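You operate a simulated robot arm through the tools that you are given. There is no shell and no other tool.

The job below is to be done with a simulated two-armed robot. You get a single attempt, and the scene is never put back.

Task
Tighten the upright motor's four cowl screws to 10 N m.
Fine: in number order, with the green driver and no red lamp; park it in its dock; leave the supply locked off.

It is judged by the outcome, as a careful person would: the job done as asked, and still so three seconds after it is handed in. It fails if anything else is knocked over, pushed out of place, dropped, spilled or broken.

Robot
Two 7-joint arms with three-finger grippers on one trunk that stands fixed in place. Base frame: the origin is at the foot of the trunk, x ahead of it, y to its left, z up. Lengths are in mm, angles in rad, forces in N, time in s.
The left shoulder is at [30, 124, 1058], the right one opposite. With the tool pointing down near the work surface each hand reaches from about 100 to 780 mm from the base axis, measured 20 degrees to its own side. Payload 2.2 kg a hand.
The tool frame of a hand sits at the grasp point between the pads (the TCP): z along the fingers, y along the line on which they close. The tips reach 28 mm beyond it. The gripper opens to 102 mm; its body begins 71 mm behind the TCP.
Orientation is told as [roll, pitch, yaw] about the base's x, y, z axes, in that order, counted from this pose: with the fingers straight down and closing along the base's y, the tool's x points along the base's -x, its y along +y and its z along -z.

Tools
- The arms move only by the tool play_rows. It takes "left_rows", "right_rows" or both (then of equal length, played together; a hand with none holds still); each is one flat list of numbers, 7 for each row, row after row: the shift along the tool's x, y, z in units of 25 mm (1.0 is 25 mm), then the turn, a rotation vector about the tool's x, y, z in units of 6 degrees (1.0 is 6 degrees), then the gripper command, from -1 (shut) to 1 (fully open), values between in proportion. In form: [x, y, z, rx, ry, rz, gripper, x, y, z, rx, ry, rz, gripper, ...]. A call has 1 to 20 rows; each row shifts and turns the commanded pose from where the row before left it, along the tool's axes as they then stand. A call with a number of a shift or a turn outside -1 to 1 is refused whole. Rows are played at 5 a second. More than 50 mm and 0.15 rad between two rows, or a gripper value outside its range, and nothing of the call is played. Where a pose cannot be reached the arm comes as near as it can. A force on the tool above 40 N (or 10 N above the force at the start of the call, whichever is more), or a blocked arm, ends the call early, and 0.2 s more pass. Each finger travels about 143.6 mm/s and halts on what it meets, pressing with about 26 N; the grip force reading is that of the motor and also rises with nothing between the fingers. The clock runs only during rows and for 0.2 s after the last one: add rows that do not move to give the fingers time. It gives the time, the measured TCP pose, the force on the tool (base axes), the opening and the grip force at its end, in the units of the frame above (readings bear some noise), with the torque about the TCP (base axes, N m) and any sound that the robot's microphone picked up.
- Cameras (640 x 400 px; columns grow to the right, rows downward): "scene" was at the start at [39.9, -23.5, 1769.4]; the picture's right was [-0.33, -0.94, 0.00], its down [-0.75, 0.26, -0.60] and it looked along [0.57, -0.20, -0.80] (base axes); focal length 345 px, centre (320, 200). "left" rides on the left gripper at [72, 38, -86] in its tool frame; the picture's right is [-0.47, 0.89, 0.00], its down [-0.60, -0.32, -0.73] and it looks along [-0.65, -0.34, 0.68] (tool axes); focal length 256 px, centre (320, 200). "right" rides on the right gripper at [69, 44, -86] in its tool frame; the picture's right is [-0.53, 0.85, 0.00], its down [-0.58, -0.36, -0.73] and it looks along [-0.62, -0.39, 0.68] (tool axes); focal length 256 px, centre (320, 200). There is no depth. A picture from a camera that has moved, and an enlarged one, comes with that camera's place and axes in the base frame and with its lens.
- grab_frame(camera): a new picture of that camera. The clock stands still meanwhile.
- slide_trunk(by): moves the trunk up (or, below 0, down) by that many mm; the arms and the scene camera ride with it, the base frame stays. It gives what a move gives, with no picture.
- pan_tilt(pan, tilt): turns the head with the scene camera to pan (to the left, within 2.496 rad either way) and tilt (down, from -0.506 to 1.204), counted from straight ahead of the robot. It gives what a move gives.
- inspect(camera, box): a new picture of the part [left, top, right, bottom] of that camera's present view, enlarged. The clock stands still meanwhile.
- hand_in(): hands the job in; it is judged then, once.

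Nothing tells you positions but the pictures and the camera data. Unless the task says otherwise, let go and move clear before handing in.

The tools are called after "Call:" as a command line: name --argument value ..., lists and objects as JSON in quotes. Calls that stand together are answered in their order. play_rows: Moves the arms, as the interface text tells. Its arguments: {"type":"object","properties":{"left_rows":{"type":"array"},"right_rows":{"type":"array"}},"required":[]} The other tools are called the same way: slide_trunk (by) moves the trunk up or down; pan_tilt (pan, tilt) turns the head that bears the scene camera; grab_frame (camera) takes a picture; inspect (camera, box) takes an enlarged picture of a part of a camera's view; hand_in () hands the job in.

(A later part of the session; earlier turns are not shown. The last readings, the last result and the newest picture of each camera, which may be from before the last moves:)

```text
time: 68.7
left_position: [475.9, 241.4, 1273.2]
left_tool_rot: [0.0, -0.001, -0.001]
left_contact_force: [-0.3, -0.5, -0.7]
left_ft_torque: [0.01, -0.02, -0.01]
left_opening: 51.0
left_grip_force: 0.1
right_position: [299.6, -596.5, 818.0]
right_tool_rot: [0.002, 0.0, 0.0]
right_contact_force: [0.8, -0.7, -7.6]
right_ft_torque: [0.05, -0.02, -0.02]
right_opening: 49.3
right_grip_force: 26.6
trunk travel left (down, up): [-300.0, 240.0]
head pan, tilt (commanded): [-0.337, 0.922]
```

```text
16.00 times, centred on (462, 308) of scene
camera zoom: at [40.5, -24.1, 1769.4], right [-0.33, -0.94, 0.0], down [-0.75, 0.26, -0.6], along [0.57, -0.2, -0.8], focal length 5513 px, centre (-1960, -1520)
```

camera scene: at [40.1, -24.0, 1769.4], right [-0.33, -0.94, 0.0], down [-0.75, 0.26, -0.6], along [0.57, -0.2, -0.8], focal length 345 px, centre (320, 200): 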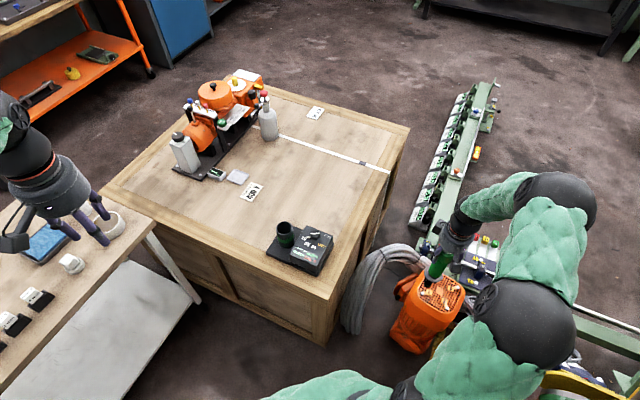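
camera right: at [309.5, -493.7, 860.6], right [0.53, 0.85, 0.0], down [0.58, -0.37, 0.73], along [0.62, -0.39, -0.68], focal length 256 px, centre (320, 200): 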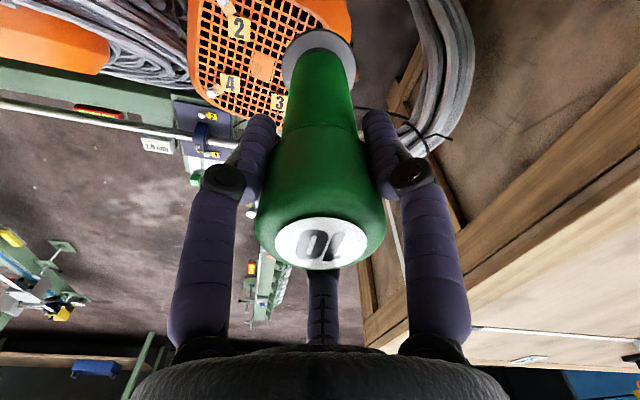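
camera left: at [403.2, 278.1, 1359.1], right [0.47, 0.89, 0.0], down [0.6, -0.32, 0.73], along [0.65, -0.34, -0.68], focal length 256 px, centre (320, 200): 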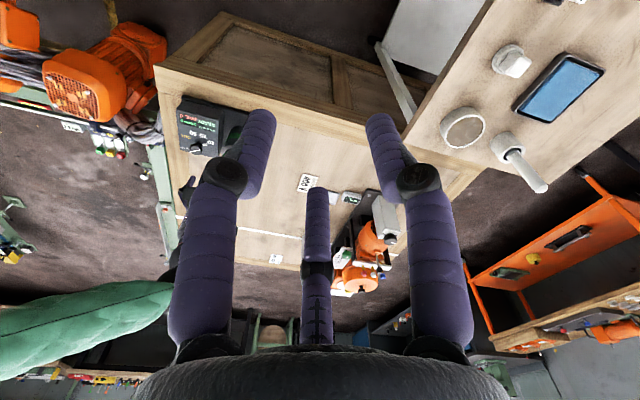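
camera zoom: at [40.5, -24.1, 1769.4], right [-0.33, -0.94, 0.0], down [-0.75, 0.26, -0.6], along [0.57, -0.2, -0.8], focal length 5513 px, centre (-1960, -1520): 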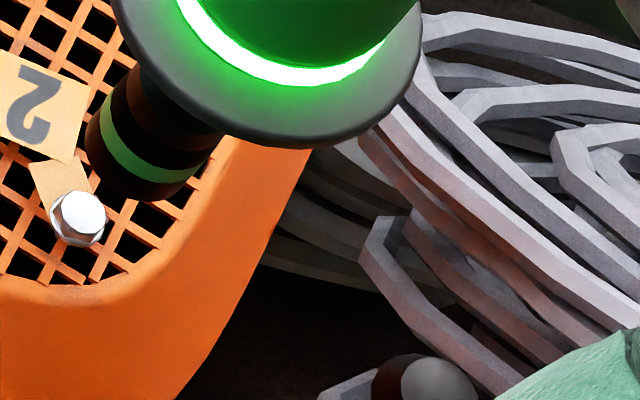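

The views disagree by a millimetre or so at this height. I'll lower 22 mm and nudge (+0.6,+0.9) so the parallax shrinks, then compare again.

Call:
play_rows --right_rows '[-0.024, 0.036, 0.3, 0, 0, 0, -1, 0, 0, 0.4, 0, 0, 0, -1, 0, 0, 0.18, 0, 0, 0, -1, 0, 0, 0, 0, 0, 0, -1]'

Call:
inspect --camera "left" --box '[36, 70, 66, 100]'

Call:
inspect --camera "scene" --box '[450, 295, 475, 320]'

Call:
inspect --camera "right" --box '[290, 0, 350, 48]'

```text
time: 69.7
left_position: [475.4, 240.7, 1272.5]
left_tool_rot: [0.0, 0.0, 0.0]
left_contact_force: [-0.1, -0.9, -0.4]
left_ft_torque: [0.02, 0.0, 0.01]
left_opening: 51.1
left_grip_force: 0.0
right_position: [299.7, -595.2, 795.1]
right_tool_rot: [0.002, 0.002, 0.0]
right_contact_force: [0.5, 0.0, -7.5]
right_ft_torque: [-0.02, 0.0, -0.02]
right_opening: 49.4
right_grip_force: 25.9
trunk travel left (down, up): [-300.0, 240.0]
head pan, tilt (commanded): [-0.337, 0.922]
```

```text
13.33 times, centred on (51, 85) of left
camera zoom: at [403.5, 277.3, 1359.2], right [0.47, 0.89, 0.0], down [0.6, -0.32, 0.73], along [0.65, -0.34, -0.68], focal length 3413 px, centre (3907, 1733)
```

zoom: 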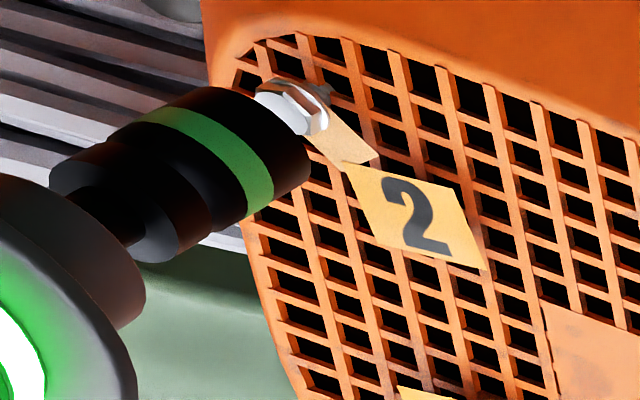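

```text
16.00 times, centred on (462, 308) of scene
camera zoom: at [40.2, -24.4, 1769.4], right [-0.33, -0.94, 0.0], down [-0.75, 0.26, -0.6], along [0.57, -0.2, -0.8], focal length 5513 px, centre (-1960, -1520)
```

zoom: 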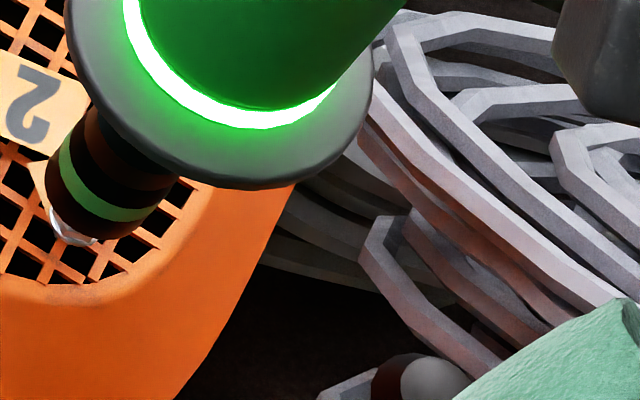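

```text
8.33 times, centred on (320, 24) of right
camera zoom: at [231.3, -550.6, 881.3], right [0.53, 0.85, 0.0], down [0.58, -0.37, 0.73], along [0.62, -0.39, -0.68], focal length 2133 px, centre (320, 1667)
```

zoom: 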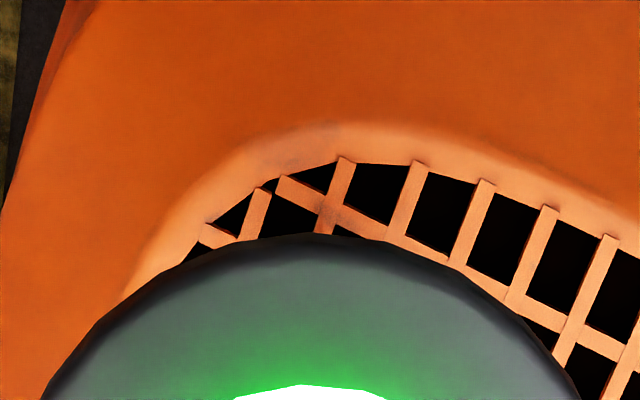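

Both views match the alignment that worked on screw 1 (within ~0.3 mm). I'll lower toward contact.

Call:
play_rows --right_rows '[0.008, 0, 0.2, 0, 0, 0, -1, 0, 0, 0.16, 0, 0, 0, -1, 0, 0, 0.08, 0, 0, 0, -1, 0, 0, 0, 0, 0, 0, -1]'

Call:
inspect --camera "left" --box '[36, 70, 66, 100]'

Call:
inspect --camera "scene" --box '[450, 295, 475, 320]'

```text
time: 70.7
left_position: [476.5, 240.7, 1273.1]
left_tool_rot: [0.0, -0.001, 0.001]
left_contact_force: [0.3, -0.4, 1.0]
left_ft_torque: [0.02, 0.03, 0.01]
left_opening: 51.1
left_grip_force: 0.0
right_position: [300.7, -595.8, 782.8]
right_tool_rot: [0.001, 0.0, 0.0]
right_contact_force: [0.4, -0.2, -7.4]
right_ft_torque: [0.02, 0.0, 0.01]
right_opening: 49.5
right_grip_force: 26.1
trunk travel left (down, up): [-300.0, 240.0]
head pan, tilt (commanded): [-0.337, 0.922]
```

```text
13.33 times, centred on (51, 85) of left
camera zoom: at [403.6, 277.4, 1359.1], right [0.47, 0.89, 0.0], down [0.6, -0.32, 0.73], along [0.65, -0.34, -0.68], focal length 3413 px, centre (3907, 1733)
```

zoom: 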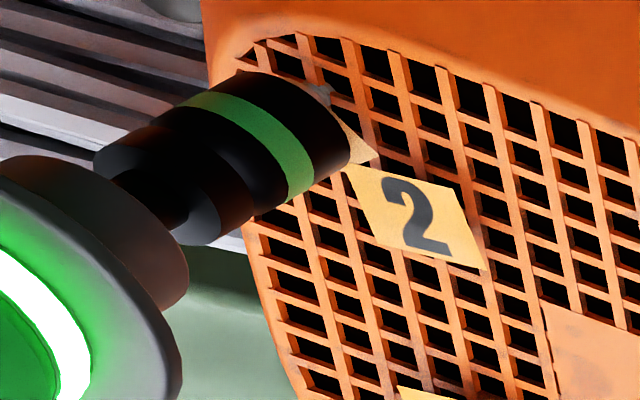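

```text
16.00 times, centred on (462, 308) of scene
camera zoom: at [40.2, -24.3, 1769.4], right [-0.33, -0.94, 0.0], down [-0.75, 0.26, -0.6], along [0.57, -0.2, -0.8], focal length 5513 px, centre (-1960, -1520)
```

zoom: 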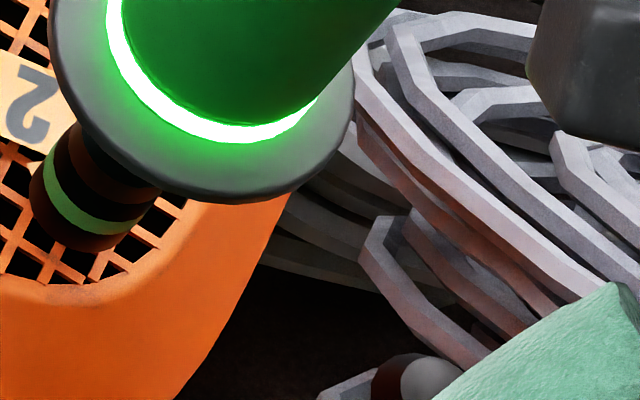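

Alignment still looks right. Lowering to contact.

Call:
play_rows --right_rows '[0, 0, 0.08, 0, 0, 0, -1, 0, 0, 0.08, 0, 0, 0, -1, 0, 0, 0.06, 0, 0, 0, -1, 0, 0, 0, 0, 0, 0, -1]'

Call:
inspect --camera "left" --box '[36, 70, 66, 100]'

```text
time: 71.7
left_position: [474.4, 241.1, 1274.0]
left_tool_rot: [0.001, 0.0, -0.002]
left_contact_force: [0.0, 0.7, 0.6]
left_ft_torque: [0.02, 0.01, 0.04]
left_opening: 51.0
left_grip_force: 0.0
right_position: [299.7, -594.6, 778.3]
right_tool_rot: [0.003, 0.001, 0.0]
right_contact_force: [-1.4, 1.2, -4.0]
right_ft_torque: [0.29, 0.32, 0.0]
right_opening: 49.3
right_grip_force: 25.8
trunk travel left (down, up): [-300.0, 240.0]
head pan, tilt (commanded): [-0.337, 0.922]
```

```text
13.33 times, centred on (51, 85) of left
camera zoom: at [403.2, 277.9, 1359.1], right [0.47, 0.89, 0.0], down [0.6, -0.32, 0.73], along [0.65, -0.34, -0.68], focal length 3413 px, centre (3907, 1733)
```

zoom: 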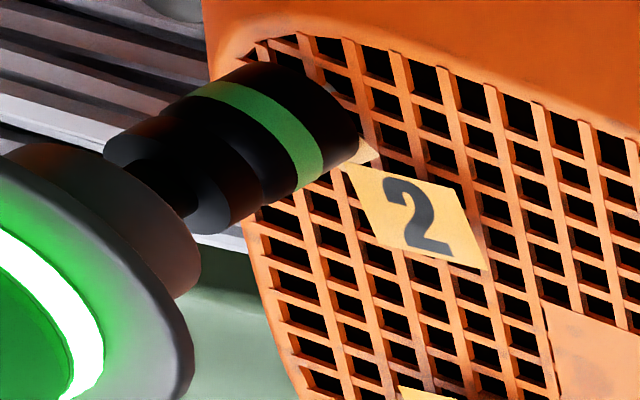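

Contact with a small side push toward -x,+y; I'll follow it slightly and press a little more.

Call:
play_rows --right_rows '[0.016, 0.016, 0.02, 0, 0, 0, -1, 0, 0, 0.04, 0, 0, 0, -1, 0, 0, 0, 0, 0, 0, -1]'

```text
time: 72.5
left_position: [474.4, 240.6, 1272.9]
left_tool_rot: [0.0, 0.0, 0.0]
left_contact_force: [0.1, 0.5, 0.6]
left_ft_torque: [-0.04, -0.03, -0.02]
left_opening: 51.2
left_grip_force: 0.0
right_position: [300.2, -593.9, 777.6]
right_tool_rot: [0.001, -0.002, 0.001]
right_contact_force: [-0.1, -1.9, -0.6]
right_ft_torque: [-0.38, 0.0, 0.01]
right_opening: 49.5
right_grip_force: 26.2
trunk travel left (down, up): [-300.0, 240.0]
head pan, tilt (commanded): [-0.337, 0.922]
```

Seated (7 N). I'll press down steadily about 8 mm following the screw as it runs.

Call:
play_rows --right_rows '[0, -0.008, 0.06, 0, 0, 0, -1, 0, 0, 0.06, 0, 0, 0, -1, 0, 0, 0.06, 0, 0, 0, -1, 0, 0, 0.06, 0, 0, 0, -1, 0, 0, 0.06, 0, 0, 0, -1]'

Call:
inspect --camera "left" --box '[36, 70, 76, 110]'

Call:
inspect --camera "scene" --box '[270, 215, 340, 275]'

```text
time: 73.7
left_position: [475.0, 242.2, 1273.2]
left_tool_rot: [0.0, 0.001, -0.001]
left_contact_force: [-0.9, 0.4, 0.5]
left_ft_torque: [0.01, 0.03, -0.02]
left_opening: 51.1
left_grip_force: 0.1
right_position: [300.1, -593.0, 770.2]
right_tool_rot: [0.002, 0.0, 0.001]
right_contact_force: [2.0, -2.0, 2.8]
right_ft_torque: [-0.64, -0.43, 0.0]
right_opening: 49.9
right_grip_force: 26.6
trunk travel left (down, up): [-300.0, 240.0]
head pan, tilt (commanded): [-0.337, 0.922]
```

```text
10.00 times, centred on (56, 90) of left
camera zoom: at [403.2, 278.1, 1359.1], right [0.47, 0.89, 0.0], down [0.6, -0.32, 0.73], along [0.65, -0.34, -0.68], focal length 2560 px, centre (2960, 1300)
```

zoom: 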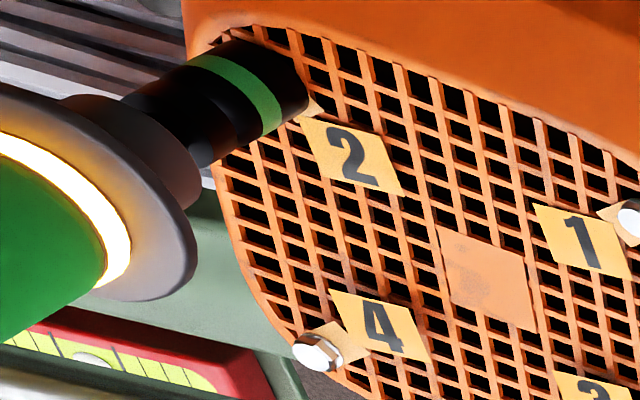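

```text
6.67 times, centred on (305, 245) of scene
camera zoom: at [39.8, -23.4, 1769.4], right [-0.33, -0.94, 0.0], down [-0.75, 0.26, -0.6], along [0.57, -0.2, -0.8], focal length 2297 px, centre (420, -100)
```

zoom: 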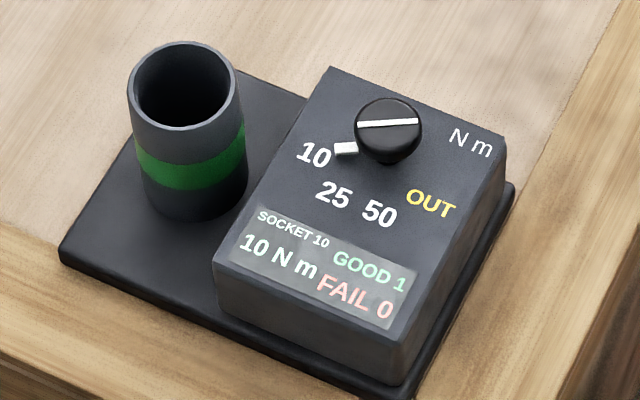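

Running (amber). I'll keep following down another 4 mm.

Call:
play_rows --right_rows '[-0.008, -0.01, 0.06, 0, 0, 0, -1, 0, 0, 0.06, 0, 0, 0, -1, 0, 0, 0.04, 0, 0, 0, -1, 0, 0, 0, 0, 0, 0, -1, 0, 0, 0, 0, 0, 0, -1]'

Call:
inspect --camera "left" --box '[36, 70, 76, 110]'

Call:
inspect --camera "scene" --box '[270, 215, 340, 275]'

```text
time: 74.9
left_position: [474.7, 241.1, 1272.8]
left_tool_rot: [0.002, 0.0, -0.002]
left_contact_force: [-1.2, 0.0, 0.2]
left_ft_torque: [-0.04, 0.01, -0.01]
left_opening: 51.0
left_grip_force: 0.0
right_position: [300.1, -593.5, 767.2]
right_tool_rot: [0.001, 0.0, 0.001]
right_contact_force: [-1.0, -1.0, 6.6]
right_ft_torque: [-0.04, 0.13, 0.06]
right_opening: 49.2
right_grip_force: 25.6
trunk travel left (down, up): [-300.0, 240.0]
head pan, tilt (commanded): [-0.337, 0.922]
```

```text
10.00 times, centred on (56, 90) of left
camera zoom: at [402.9, 278.6, 1359.1], right [0.47, 0.89, 0.0], down [0.6, -0.32, 0.73], along [0.65, -0.34, -0.68], focal length 2560 px, centre (2960, 1300)
```

zoom: 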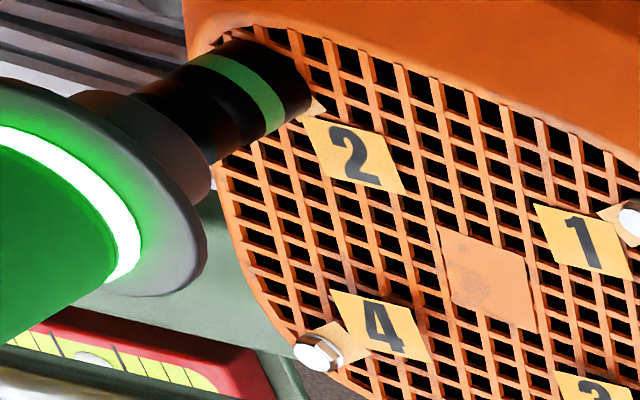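

```text
6.67 times, centred on (305, 245) of scene
camera zoom: at [39.4, -22.8, 1769.5], right [-0.33, -0.94, 0.0], down [-0.75, 0.26, -0.6], along [0.57, -0.2, -0.8], focal length 2297 px, centre (420, -100)
```

zoom: 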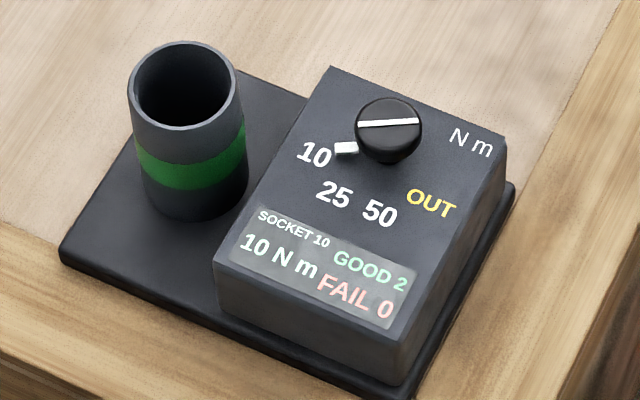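

GOOD 2, FAIL 0. I'll lift off and move to screw 3 (offset about (+135, -22)).

Call:
play_rows --right_rows '[0, 0, -0.2, 0, 0, 0, -1, 0, 0, -0.4, 0, 0, 0, -1, 0, 0, -0.6, 0, 0, 0, -1, 0, 0, -0.6, 0, 0, 0, -1, 0, 0, -0.2, 0, 0, 0, -1, -0.4, -0.066, 0, 0, 0, 0, -1, -0.8, -0.131, 0, 0, 0, 0, -1, -0.9, -0.148, 0, 0, 0, 0, -1, -0.9, -0.148, 0, 0, 0, 0, -1, -0.9, -0.148, 0, 0, 0, 0, -1, -0.8, -0.131, 0, 0, 0, 0, -1, -0.708, -0.116, 0, 0, 0, 0, -1, 0, 0, 0, 0, 0, 0, -1]'

Call:
inspect --camera "left" --box '[60, 80, 110, 130]'

Call:
inspect --camera "scene" --box '[415, 255, 475, 305]'

Call:
inspect --camera "right" --box '[270, 0, 370, 80]'

```text
time: 77.7
left_position: [474.8, 239.7, 1273.5]
left_tool_rot: [0.0, 0.001, 0.0]
left_contact_force: [0.1, -0.4, -1.6]
left_ft_torque: [-0.02, -0.01, 0.0]
left_opening: 50.9
left_grip_force: 0.1
right_position: [435.1, -615.9, 817.5]
right_tool_rot: [0.002, 0.001, 0.0]
right_contact_force: [-0.8, -0.4, -8.0]
right_ft_torque: [0.01, 0.05, -0.03]
right_opening: 49.5
right_grip_force: 25.8
trunk travel left (down, up): [-300.0, 240.0]
head pan, tilt (commanded): [-0.337, 0.922]
```

```text
8.00 times, centred on (85, 105) of left
camera zoom: at [403.4, 277.5, 1359.2], right [0.47, 0.89, 0.0], down [0.6, -0.32, 0.73], along [0.65, -0.34, -0.68], focal length 2048 px, centre (2200, 960)
```

zoom: 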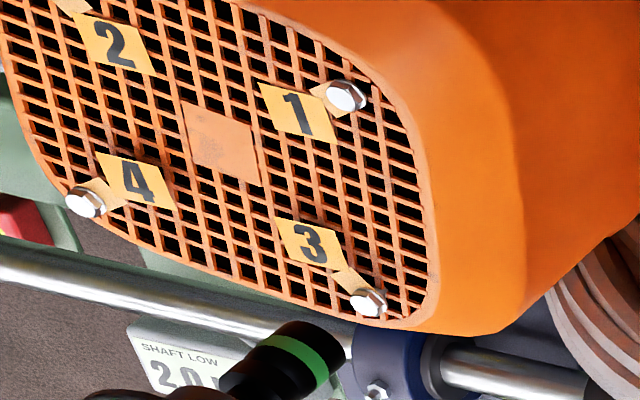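

```text
8.00 times, centred on (445, 280) of scene
camera zoom: at [40.0, -24.2, 1769.4], right [-0.33, -0.94, 0.0], down [-0.75, 0.26, -0.6], along [0.57, -0.2, -0.8], focal length 2756 px, centre (-680, -440)
```

zoom: 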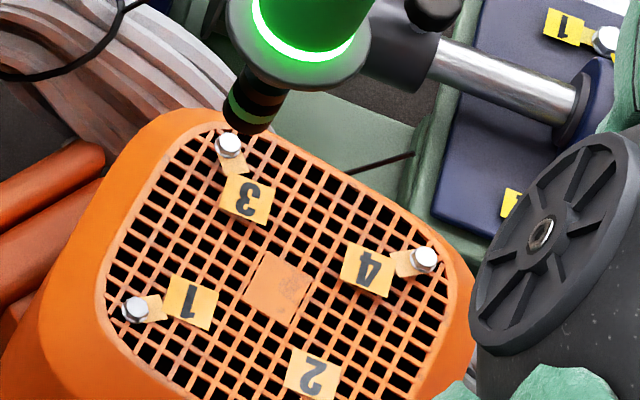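

```text
5.00 times, centred on (320, 40) of right
camera zoom: at [365.5, -571.4, 903.9], right [0.53, 0.84, 0.0], down [0.58, -0.37, 0.73], along [0.62, -0.39, -0.68], focal length 1280 px, centre (320, 1000)
```

zoom: 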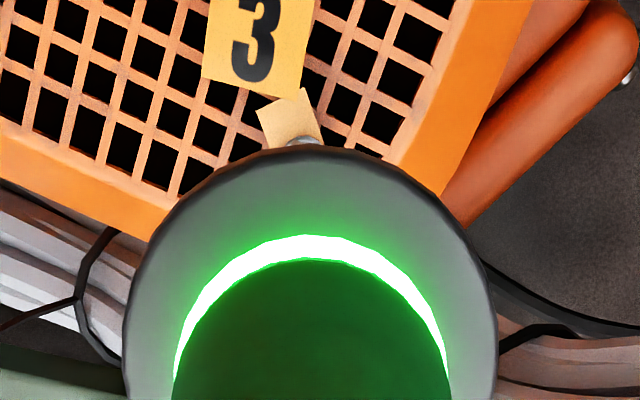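

Screw 3 is nearly below the socket. I'll lower 20 mm with a small sideways correction and compare at finer zoom.

Call:
play_rows --right_rows '[0.02, -0.03, 0.3, 0, 0, 0, -1, 0, 0, 0.4, 0, 0, 0, -1, 0, 0, 0.14, 0, 0, 0, -1, 0, 0, 0, 0, 0, 0, -1]'

Call:
inspect --camera "left" --box '[74, 100, 104, 130]'

Call:
inspect --camera "scene" --box '[425, 258, 455, 288]'

Call:
grab_frame --camera "right"

```text
time: 78.7
left_position: [475.5, 240.5, 1272.4]
left_tool_rot: [0.001, 0.0, 0.0]
left_contact_force: [-0.2, -0.7, 0.2]
left_ft_torque: [-0.05, -0.01, -0.01]
left_opening: 51.0
left_grip_force: 0.1
right_position: [434.7, -617.4, 793.6]
right_tool_rot: [0.002, -0.001, 0.0]
right_contact_force: [0.2, 0.2, -7.7]
right_ft_torque: [-0.01, 0.0, 0.0]
right_opening: 49.3
right_grip_force: 26.1
trunk travel left (down, up): [-300.0, 240.0]
head pan, tilt (commanded): [-0.337, 0.922]
```

```text
13.33 times, centred on (89, 115) of left
camera zoom: at [403.7, 277.4, 1359.1], right [0.47, 0.89, 0.0], down [0.6, -0.32, 0.73], along [0.65, -0.34, -0.68], focal length 3413 px, centre (3400, 1333)
```

zoom: 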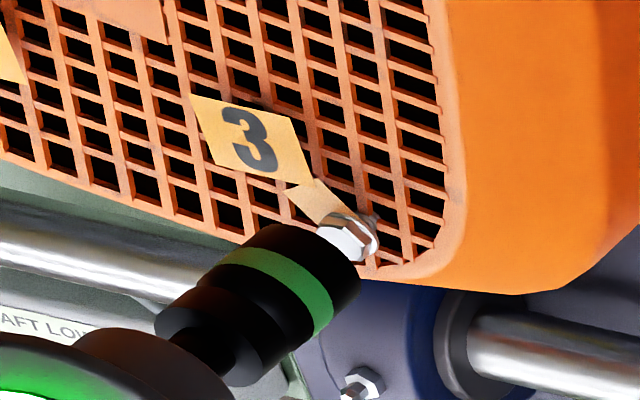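

```text
13.33 times, centred on (440, 273) of scene
camera zoom: at [40.5, -24.3, 1769.4], right [-0.33, -0.94, 0.0], down [-0.75, 0.26, -0.6], along [0.57, -0.2, -0.8], focal length 4594 px, centre (-1280, -773)
```

zoom: 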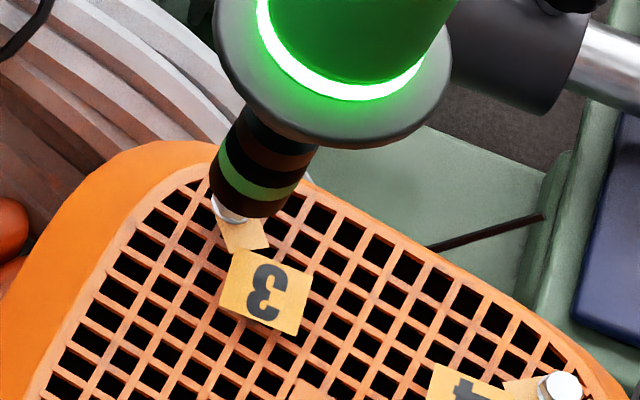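

```text
taken
camera right: at [365.7, -573.2, 881.1], right [0.53, 0.85, 0.0], down [0.58, -0.37, 0.73], along [0.62, -0.39, -0.68], focal length 256 px, centre (320, 200)
```

right: 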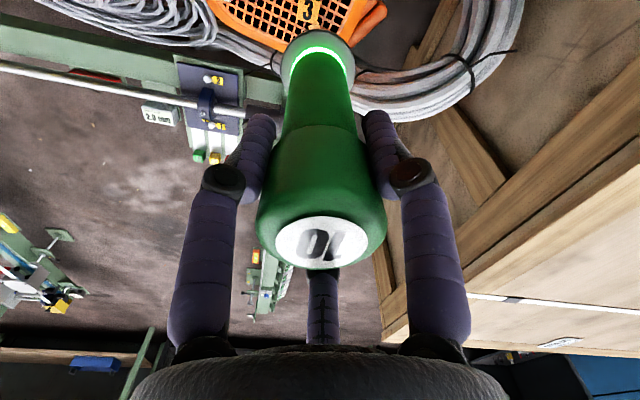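

The scene and left views both indicate about 0.6 mm toward +x,+y. I'll correct and lower 9 mm.

Call:
play_rows --right_rows '[-0.024, 0.026, 0.16, 0, 0, 0, -1, 0, 0, 0.2, 0, 0, 0, -1, 0, 0, 0, 0, 0, 0, -1]'

Call:
inspect --camera "left" --box '[74, 100, 104, 130]'

Call:
inspect --camera "scene" --box '[425, 258, 455, 288]'

```text
time: 79.5
left_position: [476.5, 241.9, 1272.4]
left_tool_rot: [0.0, 0.0, 0.001]
left_contact_force: [0.7, 0.2, -0.4]
left_ft_torque: [0.0, -0.01, -0.01]
left_opening: 51.0
left_grip_force: 0.1
right_position: [435.8, -615.8, 785.7]
right_tool_rot: [0.004, 0.0, -0.001]
right_contact_force: [-0.9, -0.7, -7.9]
right_ft_torque: [0.03, 0.01, 0.0]
right_opening: 49.1
right_grip_force: 26.2
trunk travel left (down, up): [-300.0, 240.0]
head pan, tilt (commanded): [-0.337, 0.922]
```

```text
13.33 times, centred on (89, 115) of left
camera zoom: at [403.7, 277.5, 1359.1], right [0.47, 0.89, 0.0], down [0.6, -0.32, 0.73], along [0.65, -0.34, -0.68], focal length 3413 px, centre (3400, 1333)
```

zoom: 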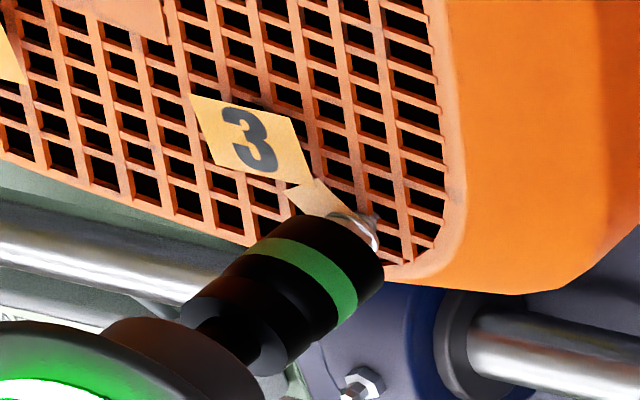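

```text
13.33 times, centred on (440, 273) of scene
camera zoom: at [40.4, -24.2, 1769.4], right [-0.33, -0.94, 0.0], down [-0.75, 0.26, -0.6], along [0.57, -0.2, -0.8], focal length 4594 px, centre (-1280, -773)
```

zoom: 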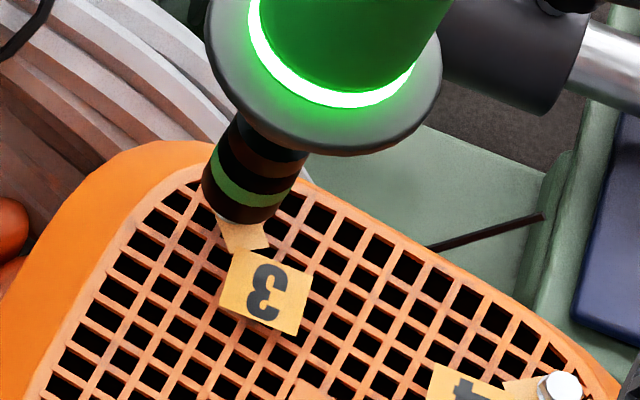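

The picture matches the earlier successful alignment. Lowering to contact.

Call:
play_rows --right_rows '[0, 0, 0.1, 0, 0, 0, -1, 0, 0, 0.1, 0, 0, 0, -1, 0, 0, 0.08, 0, 0, 0, -1, 0, 0, 0, 0, 0, 0, -1]'

Call:
inspect --camera "left" --box '[74, 100, 104, 130]'

Call:
inspect --camera "scene" --box '[425, 258, 455, 288]'

```text
time: 80.5
left_position: [475.3, 241.3, 1274.1]
left_tool_rot: [-0.002, 0.0, -0.001]
left_contact_force: [-0.5, 0.9, -0.3]
left_ft_torque: [0.01, 0.06, 0.01]
left_opening: 50.9
left_grip_force: 0.0
right_position: [435.1, -617.3, 778.3]
right_tool_rot: [0.003, 0.001, 0.001]
right_contact_force: [1.0, 1.4, -4.9]
right_ft_torque: [0.23, -0.07, 0.0]
right_opening: 49.5
right_grip_force: 25.6
trunk travel left (down, up): [-300.0, 240.0]
head pan, tilt (commanded): [-0.337, 0.922]
```

```text
13.33 times, centred on (89, 115) of left
camera zoom: at [403.6, 277.7, 1359.1], right [0.47, 0.89, 0.0], down [0.6, -0.32, 0.73], along [0.65, -0.34, -0.68], focal length 3413 px, centre (3400, 1333)
```

zoom: 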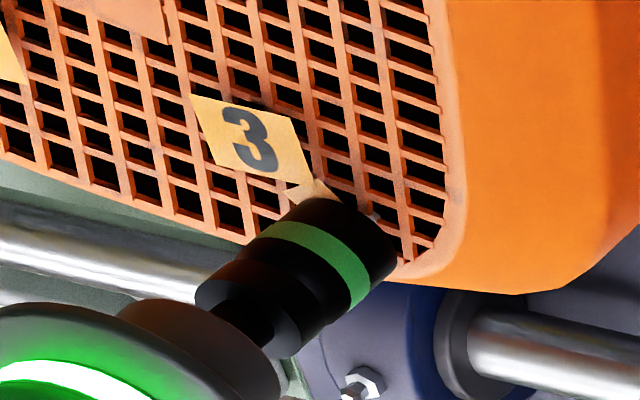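

```text
13.33 times, centred on (440, 273) of scene
camera zoom: at [40.3, -23.9, 1769.4], right [-0.33, -0.94, 0.0], down [-0.75, 0.26, -0.6], along [0.57, -0.2, -0.8], focal length 4594 px, centre (-1280, -773)
```

zoom: 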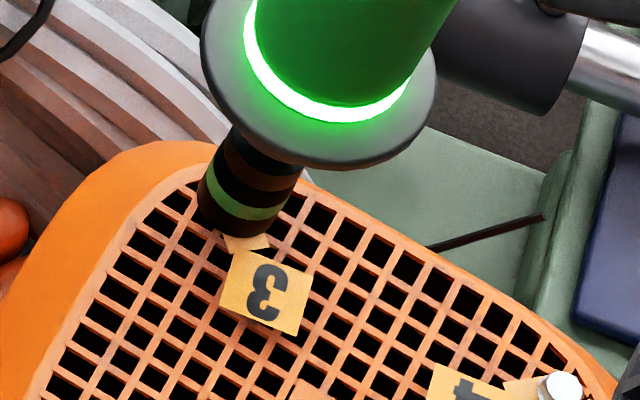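

Light contact; I'll follow the slight side push and seat a bit further.

Call:
play_rows --right_rows '[-0.01, 0.014, 0.03, 0, 0, 0, -1, 0, 0, 0.04, 0, 0, 0, -1, 0, 0, 0, 0, 0, 0, -1]'

```text
time: 81.3
left_position: [474.8, 241.4, 1273.5]
left_tool_rot: [0.0, -0.001, 0.0]
left_contact_force: [0.8, -0.3, 0.2]
left_ft_torque: [0.01, 0.0, -0.04]
left_opening: 51.1
left_grip_force: 0.0
right_position: [436.3, -616.7, 778.9]
right_tool_rot: [-0.001, -0.001, 0.0]
right_contact_force: [-2.0, -2.3, -0.6]
right_ft_torque: [-0.36, 0.5, -0.02]
right_opening: 49.2
right_grip_force: 26.0
trunk travel left (down, up): [-300.0, 240.0]
head pan, tilt (commanded): [-0.337, 0.922]
```

Seated. Now I press and follow down as it runs.

Call:
play_rows --right_rows '[0.008, -0.008, 0.06, 0, 0, 0, -1, 0, 0, 0.06, 0, 0, 0, -1, 0, 0, 0.06, 0, 0, 0, -1, 0, 0, 0.06, 0, 0, 0, -1, 0, 0, 0.06, 0, 0, 0, -1]'

Call:
inspect --camera "left" --box '[68, 100, 108, 140]'

Call:
inspect --camera "scene" --box '[270, 215, 340, 275]'

```text
time: 82.5
left_position: [475.6, 242.6, 1272.9]
left_tool_rot: [-0.002, 0.002, -0.001]
left_contact_force: [0.7, 0.5, 0.6]
left_ft_torque: [-0.03, 0.01, -0.01]
left_opening: 51.0
left_grip_force: 0.1
right_position: [436.4, -616.7, 770.3]
right_tool_rot: [0.001, -0.002, 0.001]
right_contact_force: [-0.1, -2.1, 2.3]
right_ft_torque: [-0.25, -0.04, -0.02]
right_opening: 49.5
right_grip_force: 26.1
trunk travel left (down, up): [-300.0, 240.0]
head pan, tilt (commanded): [-0.337, 0.922]
```

```text
10.00 times, centred on (88, 120) of left
camera zoom: at [403.2, 278.2, 1359.1], right [0.47, 0.89, 0.0], down [0.6, -0.32, 0.73], along [0.65, -0.34, -0.68], focal length 2560 px, centre (2640, 1000)
```

zoom: 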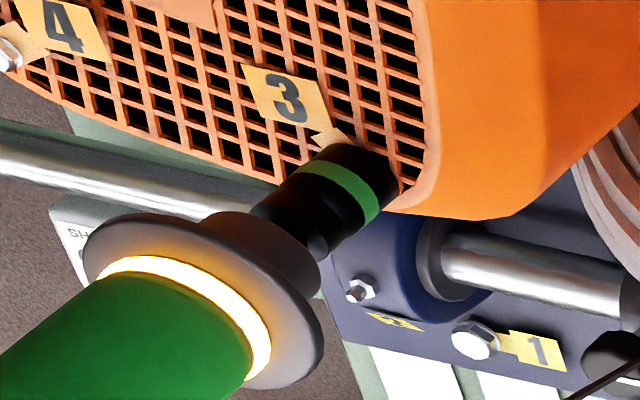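

```text
6.67 times, centred on (305, 245) of scene
camera zoom: at [39.7, -23.3, 1769.4], right [-0.33, -0.94, 0.0], down [-0.75, 0.26, -0.6], along [0.57, -0.2, -0.8], focal length 2297 px, centre (420, -100)
```

zoom: 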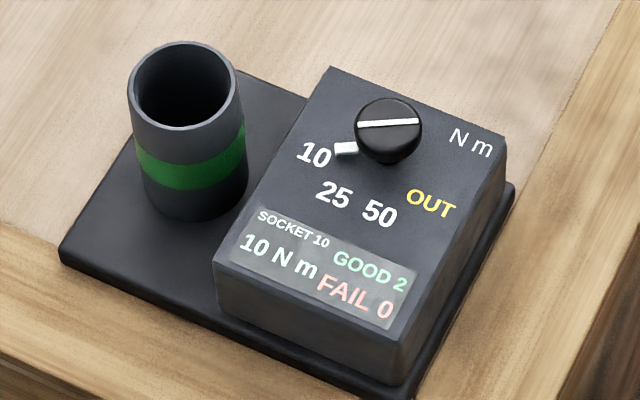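

Running on screw 3 (amber). Following down 4 mm more and holding.

Call:
play_rows --right_rows '[0, -0.008, 0.06, 0, 0, 0, -1, 0, 0, 0.06, 0, 0, 0, -1, 0, 0, 0.04, 0, 0, 0, -1, 0, 0, 0, 0, 0, 0, -1, 0, 0, 0, 0, 0, 0, -1]'

Call:
inspect --camera "left" --box '[68, 100, 108, 140]'

Call:
inspect --camera "scene" --box '[270, 215, 340, 275]'

```text
time: 83.7
left_position: [475.2, 242.6, 1273.8]
left_tool_rot: [0.002, 0.0, 0.002]
left_contact_force: [0.1, 1.4, 0.3]
left_ft_torque: [0.0, -0.01, -0.01]
left_opening: 50.9
left_grip_force: 0.2
right_position: [436.5, -616.5, 766.4]
right_tool_rot: [0.001, -0.002, 0.001]
right_contact_force: [-0.7, -2.8, 8.5]
right_ft_torque: [-0.46, 0.07, -0.02]
right_opening: 49.4
right_grip_force: 25.8
trunk travel left (down, up): [-300.0, 240.0]
head pan, tilt (commanded): [-0.337, 0.922]
```

```text
10.00 times, centred on (88, 120) of left
camera zoom: at [402.8, 278.5, 1359.2], right [0.47, 0.89, 0.0], down [0.6, -0.32, 0.73], along [0.65, -0.34, -0.68], focal length 2560 px, centre (2640, 1000)
```

zoom: 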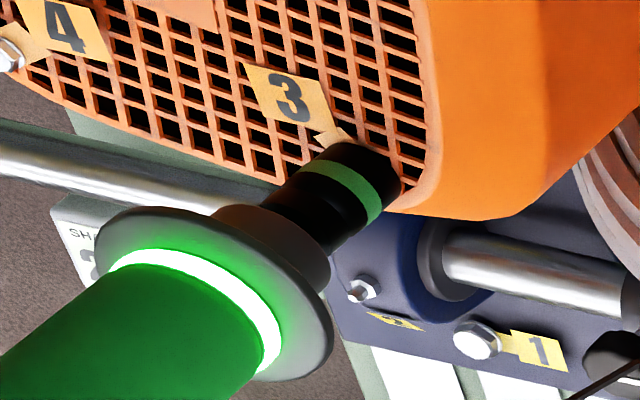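

```text
6.67 times, centred on (305, 245) of scene
camera zoom: at [39.2, -22.8, 1769.5], right [-0.33, -0.94, 0.0], down [-0.75, 0.26, -0.6], along [0.57, -0.2, -0.8], focal length 2297 px, centre (420, -100)
```

zoom: 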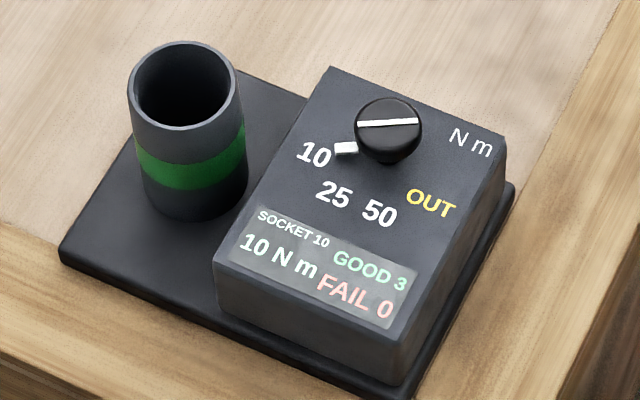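

GOOD 3, FAIL 0. Lifting and moving to screw 4 by the same side vector as 1→2, (-79.2, -56.6).

Call:
play_rows --right_rows '[0, 0, -0.2, 0, 0, 0, -1, 0, 0, -0.4, 0, 0, 0, -1, 0, 0, -0.6, 0, 0, 0, -1, 0, 0, -0.6, 0, 0, 0, -1, 0, 0, -0.2, 0, 0, 0, -1, 0.4, -0.28, 0, 0, 0, 0, -1, 0.8, -0.572, 0, 0, 0, 0, -1, 0.8, -0.572, 0, 0, 0, 0, -1, 0.7, -0.5, 0, 0, 0, 0, -1, 0.468, -0.34, 0, 0, 0, 0, -1, 0, 0, 0, 0, 0, 0, -1]'

Call:
inspect --camera "left" --box '[30, 85, 80, 135]'

Call:
inspect --camera "scene" --box '[440, 260, 490, 305]'

Call:
inspect --camera "right" --box '[270, 0, 370, 80]'

```text
time: 86.1
left_position: [474.9, 239.6, 1273.3]
left_tool_rot: [-0.001, 0.001, 0.001]
left_contact_force: [-0.8, -0.1, -0.2]
left_ft_torque: [0.0, 0.04, -0.02]
left_opening: 51.3
left_grip_force: 0.1
right_position: [356.5, -674.7, 817.5]
right_tool_rot: [0.002, 0.0, 0.0]
right_contact_force: [-0.2, 0.9, -7.3]
right_ft_torque: [-0.01, 0.02, -0.03]
right_opening: 49.5
right_grip_force: 25.4
trunk travel left (down, up): [-300.0, 240.0]
head pan, tilt (commanded): [-0.337, 0.922]
```

```text
8.00 times, centred on (55, 110) of left
camera zoom: at [403.8, 277.5, 1359.0], right [0.47, 0.89, 0.0], down [0.6, -0.32, 0.73], along [0.65, -0.34, -0.68], focal length 2048 px, centre (2440, 920)
```

zoom: 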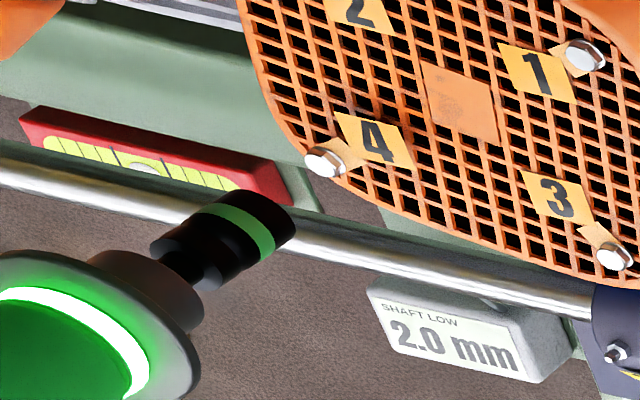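

```text
8.89 times, centred on (465, 282) of scene
camera zoom: at [40.5, -24.2, 1769.4], right [-0.33, -0.94, 0.0], down [-0.75, 0.26, -0.6], along [0.57, -0.2, -0.8], focal length 3063 px, centre (-969, -533)
```

zoom: 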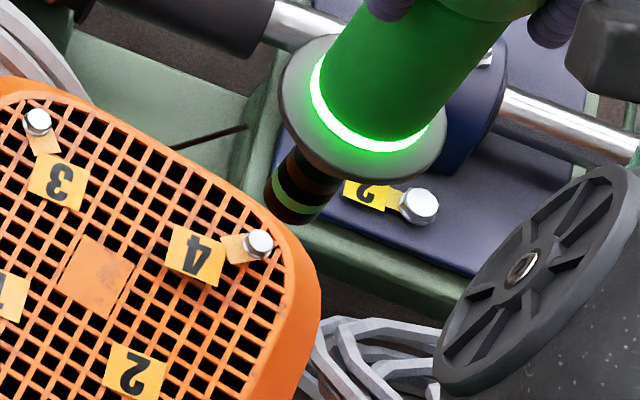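

```text
5.00 times, centred on (320, 40) of right
camera zoom: at [288.0, -630.2, 904.2], right [0.53, 0.85, 0.0], down [0.58, -0.37, 0.73], along [0.62, -0.39, -0.68], focal length 1280 px, centre (320, 1000)
```

zoom: 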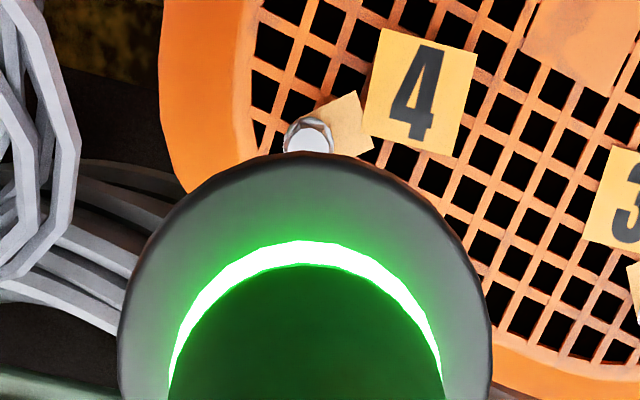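

Screw 4 is close; views differ slightly at this height, so I'll lower 20 mm and look closely.

Call:
play_rows --right_rows '[0, 0.02, 0.3, 0, 0, 0, -1, 0, 0, 0.36, 0, 0, 0, -1, 0, 0, 0.14, 0, 0, 0, -1, 0, 0, 0, 0, 0, 0, -1]'

Call:
inspect --camera "left" --box '[42, 95, 72, 125]'

Call:
inspect --camera "scene" --box '[452, 270, 482, 300]'

Call:
inspect --camera "right" --box '[270, 0, 370, 80]'

```text
time: 87.1
left_position: [475.7, 240.3, 1273.8]
left_tool_rot: [0.0, 0.001, 0.0]
left_contact_force: [0.3, 0.9, 0.7]
left_ft_torque: [0.0, -0.01, 0.01]
left_opening: 51.0
left_grip_force: 0.0
right_position: [355.9, -673.8, 795.5]
right_tool_rot: [0.001, 0.0, 0.002]
right_contact_force: [0.8, -0.5, -7.9]
right_ft_torque: [0.0, -0.02, 0.01]
right_opening: 49.4
right_grip_force: 25.9
trunk travel left (down, up): [-300.0, 240.0]
head pan, tilt (commanded): [-0.337, 0.922]
```

```text
13.33 times, centred on (57, 110) of left
camera zoom: at [403.6, 277.3, 1359.1], right [0.47, 0.89, 0.0], down [0.6, -0.32, 0.73], along [0.65, -0.34, -0.68], focal length 3413 px, centre (3827, 1400)
```

zoom: 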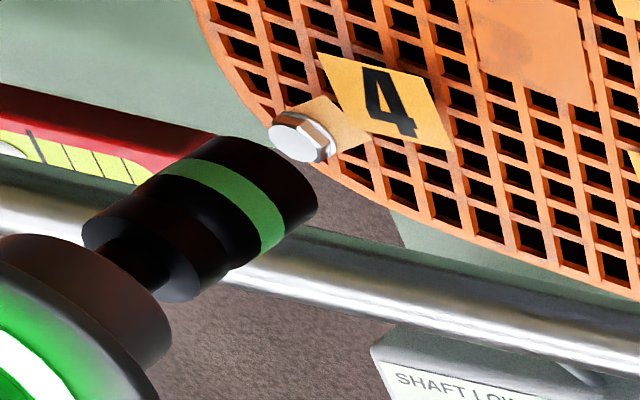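

```text
13.33 times, centred on (467, 285) of scene
camera zoom: at [40.3, -24.4, 1769.4], right [-0.33, -0.94, 0.0], down [-0.75, 0.26, -0.6], along [0.57, -0.2, -0.8], focal length 4594 px, centre (-1640, -933)
```

zoom: 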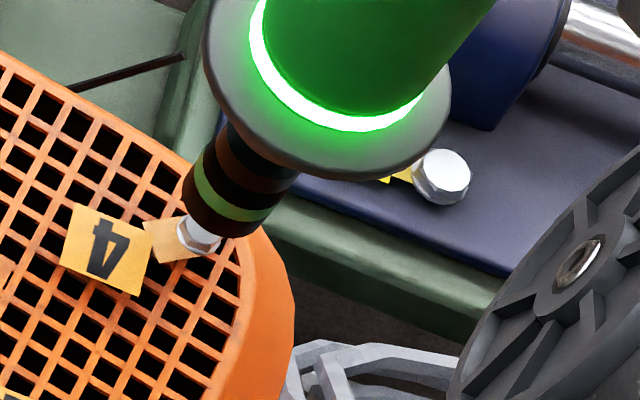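

```text
5.00 times, centred on (320, 40) of right
camera zoom: at [287.8, -629.9, 882.2], right [0.53, 0.85, 0.0], down [0.58, -0.37, 0.73], along [0.62, -0.39, -0.68], focal length 1280 px, centre (320, 1000)
```

zoom: 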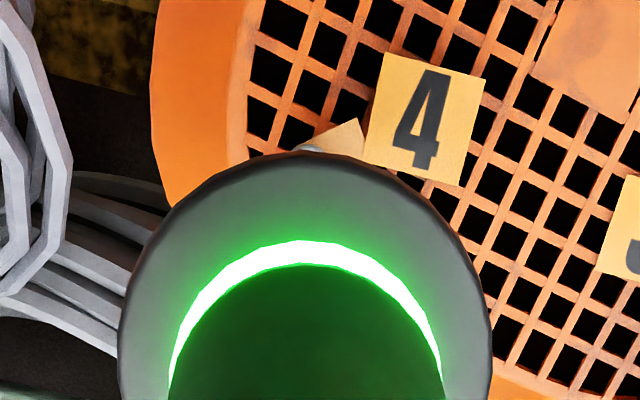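

All three views agree that the socket now sits about 2 mm too far +x and 3 mm too far -y of screw 4; the driver may have shifted slightly in the grip. I'll check the grip in the right camera.

Call:
grab_frame --camera "right"

Call:
inspect --camera "right" --box '[230, 180, 410, 290]'

Call:
inspect --camera "scene" --box '[440, 200, 520, 290]'

```text
taken
camera right: at [287.8, -629.9, 882.2], right [0.53, 0.85, 0.0], down [0.58, -0.37, 0.73], along [0.62, -0.39, -0.68], focal length 256 px, centre (320, 200)
```

right: 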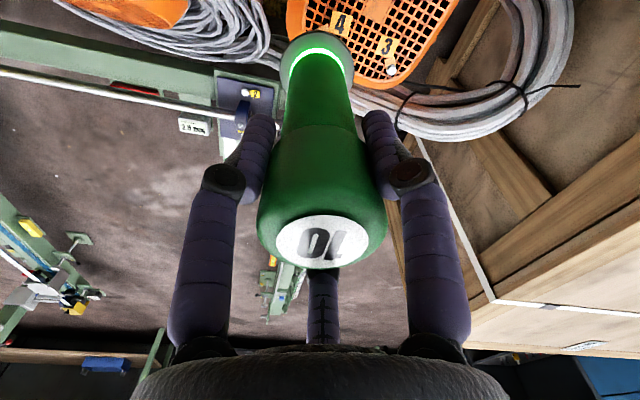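

```text
3.56 times, centred on (320, 235) of right
camera zoom: at [287.8, -629.9, 882.2], right [0.53, 0.85, 0.0], down [0.58, -0.37, 0.73], along [0.62, -0.39, -0.68], focal length 910 px, centre (320, 76)
```

zoom: 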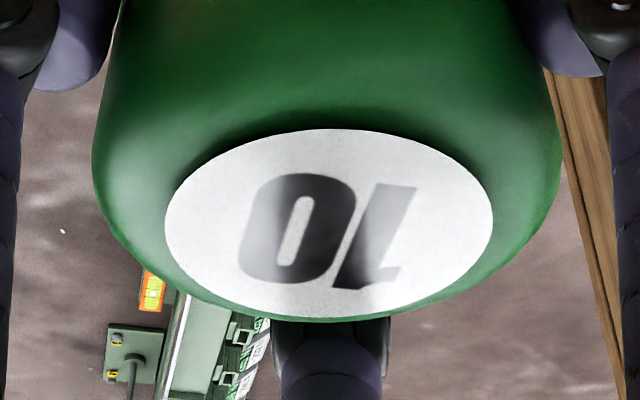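

```text
4.44 times, centred on (480, 245) of scene
camera zoom: at [40.3, -24.4, 1769.4], right [-0.33, -0.94, 0.0], down [-0.75, 0.26, -0.6], along [0.57, -0.2, -0.8], focal length 1531 px, centre (-391, 0)
```

zoom: 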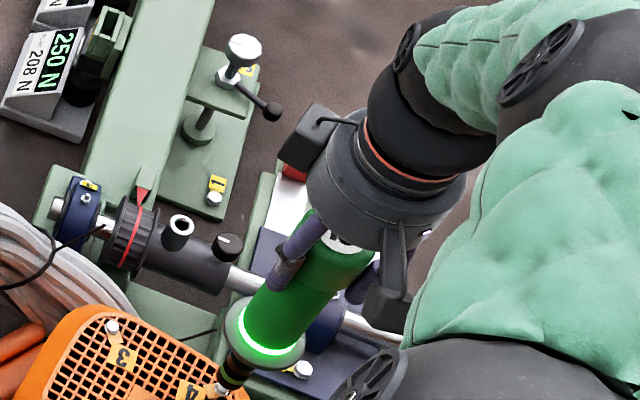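

The driver leans very slightly in the grip (tip off by ~2–3 mm), so I trust the direct views: I'll shift (-1.6, +2.7) and look again.

Call:
play_rows --right_rows '[0.064, 0.108, 0.0, 0, 0, 0, -1, 0, 0, 0.04, 0, 0, 0, -1, 0, 0, 0, 0, 0, 0, -1]'

Call:
inspect --camera "left" --box '[42, 95, 72, 125]'

Call:
inspect --camera "scene" --box '[452, 270, 482, 300]'

Call:
inspect --camera "right" --box '[270, 0, 370, 80]'

```text
time: 87.9
left_position: [476.7, 240.2, 1272.3]
left_tool_rot: [-0.001, -0.001, -0.001]
left_contact_force: [0.6, 0.8, 0.2]
left_ft_torque: [0.0, 0.0, -0.03]
left_opening: 50.9
left_grip_force: 0.1
right_position: [353.8, -669.0, 794.0]
right_tool_rot: [0.001, -0.002, 0.0]
right_contact_force: [-0.2, -0.3, -7.0]
right_ft_torque: [-0.02, 0.03, 0.0]
right_opening: 49.6
right_grip_force: 25.5
trunk travel left (down, up): [-300.0, 240.0]
head pan, tilt (commanded): [-0.337, 0.922]
```

```text
13.33 times, centred on (57, 110) of left
camera zoom: at [403.6, 277.4, 1359.1], right [0.47, 0.89, 0.0], down [0.6, -0.32, 0.73], along [0.65, -0.34, -0.68], focal length 3413 px, centre (3827, 1400)
```

zoom: 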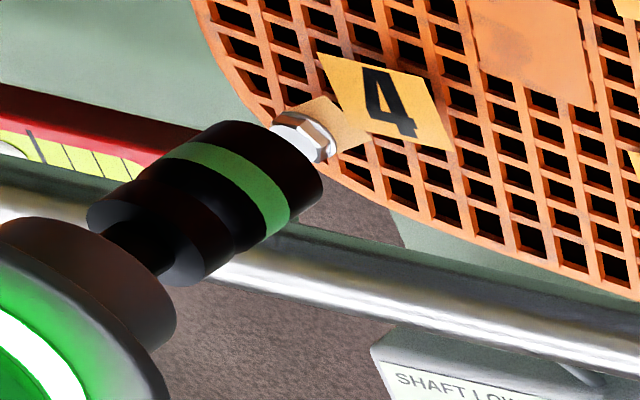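

```text
13.33 times, centred on (467, 285) of scene
camera zoom: at [40.3, -24.4, 1769.4], right [-0.33, -0.94, 0.0], down [-0.75, 0.26, -0.6], along [0.57, -0.2, -0.8], focal length 4594 px, centre (-1640, -933)
```

zoom: 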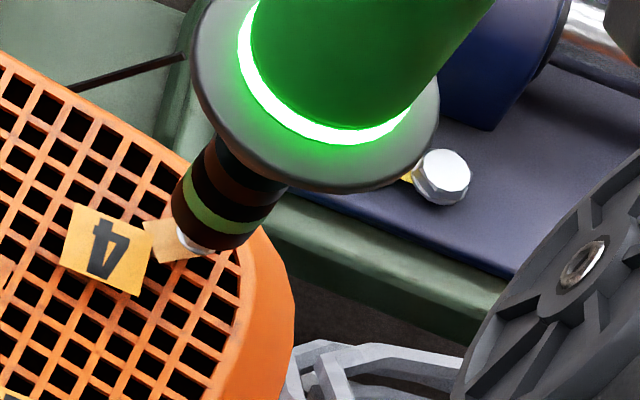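

```text
5.00 times, centred on (320, 40) of right
camera zoom: at [286.2, -625.9, 880.9], right [0.53, 0.85, 0.0], down [0.58, -0.37, 0.73], along [0.62, -0.39, -0.68], focal length 1280 px, centre (320, 1000)
```

zoom: 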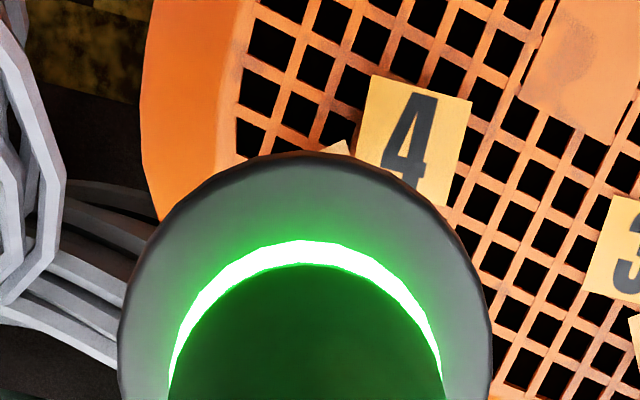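

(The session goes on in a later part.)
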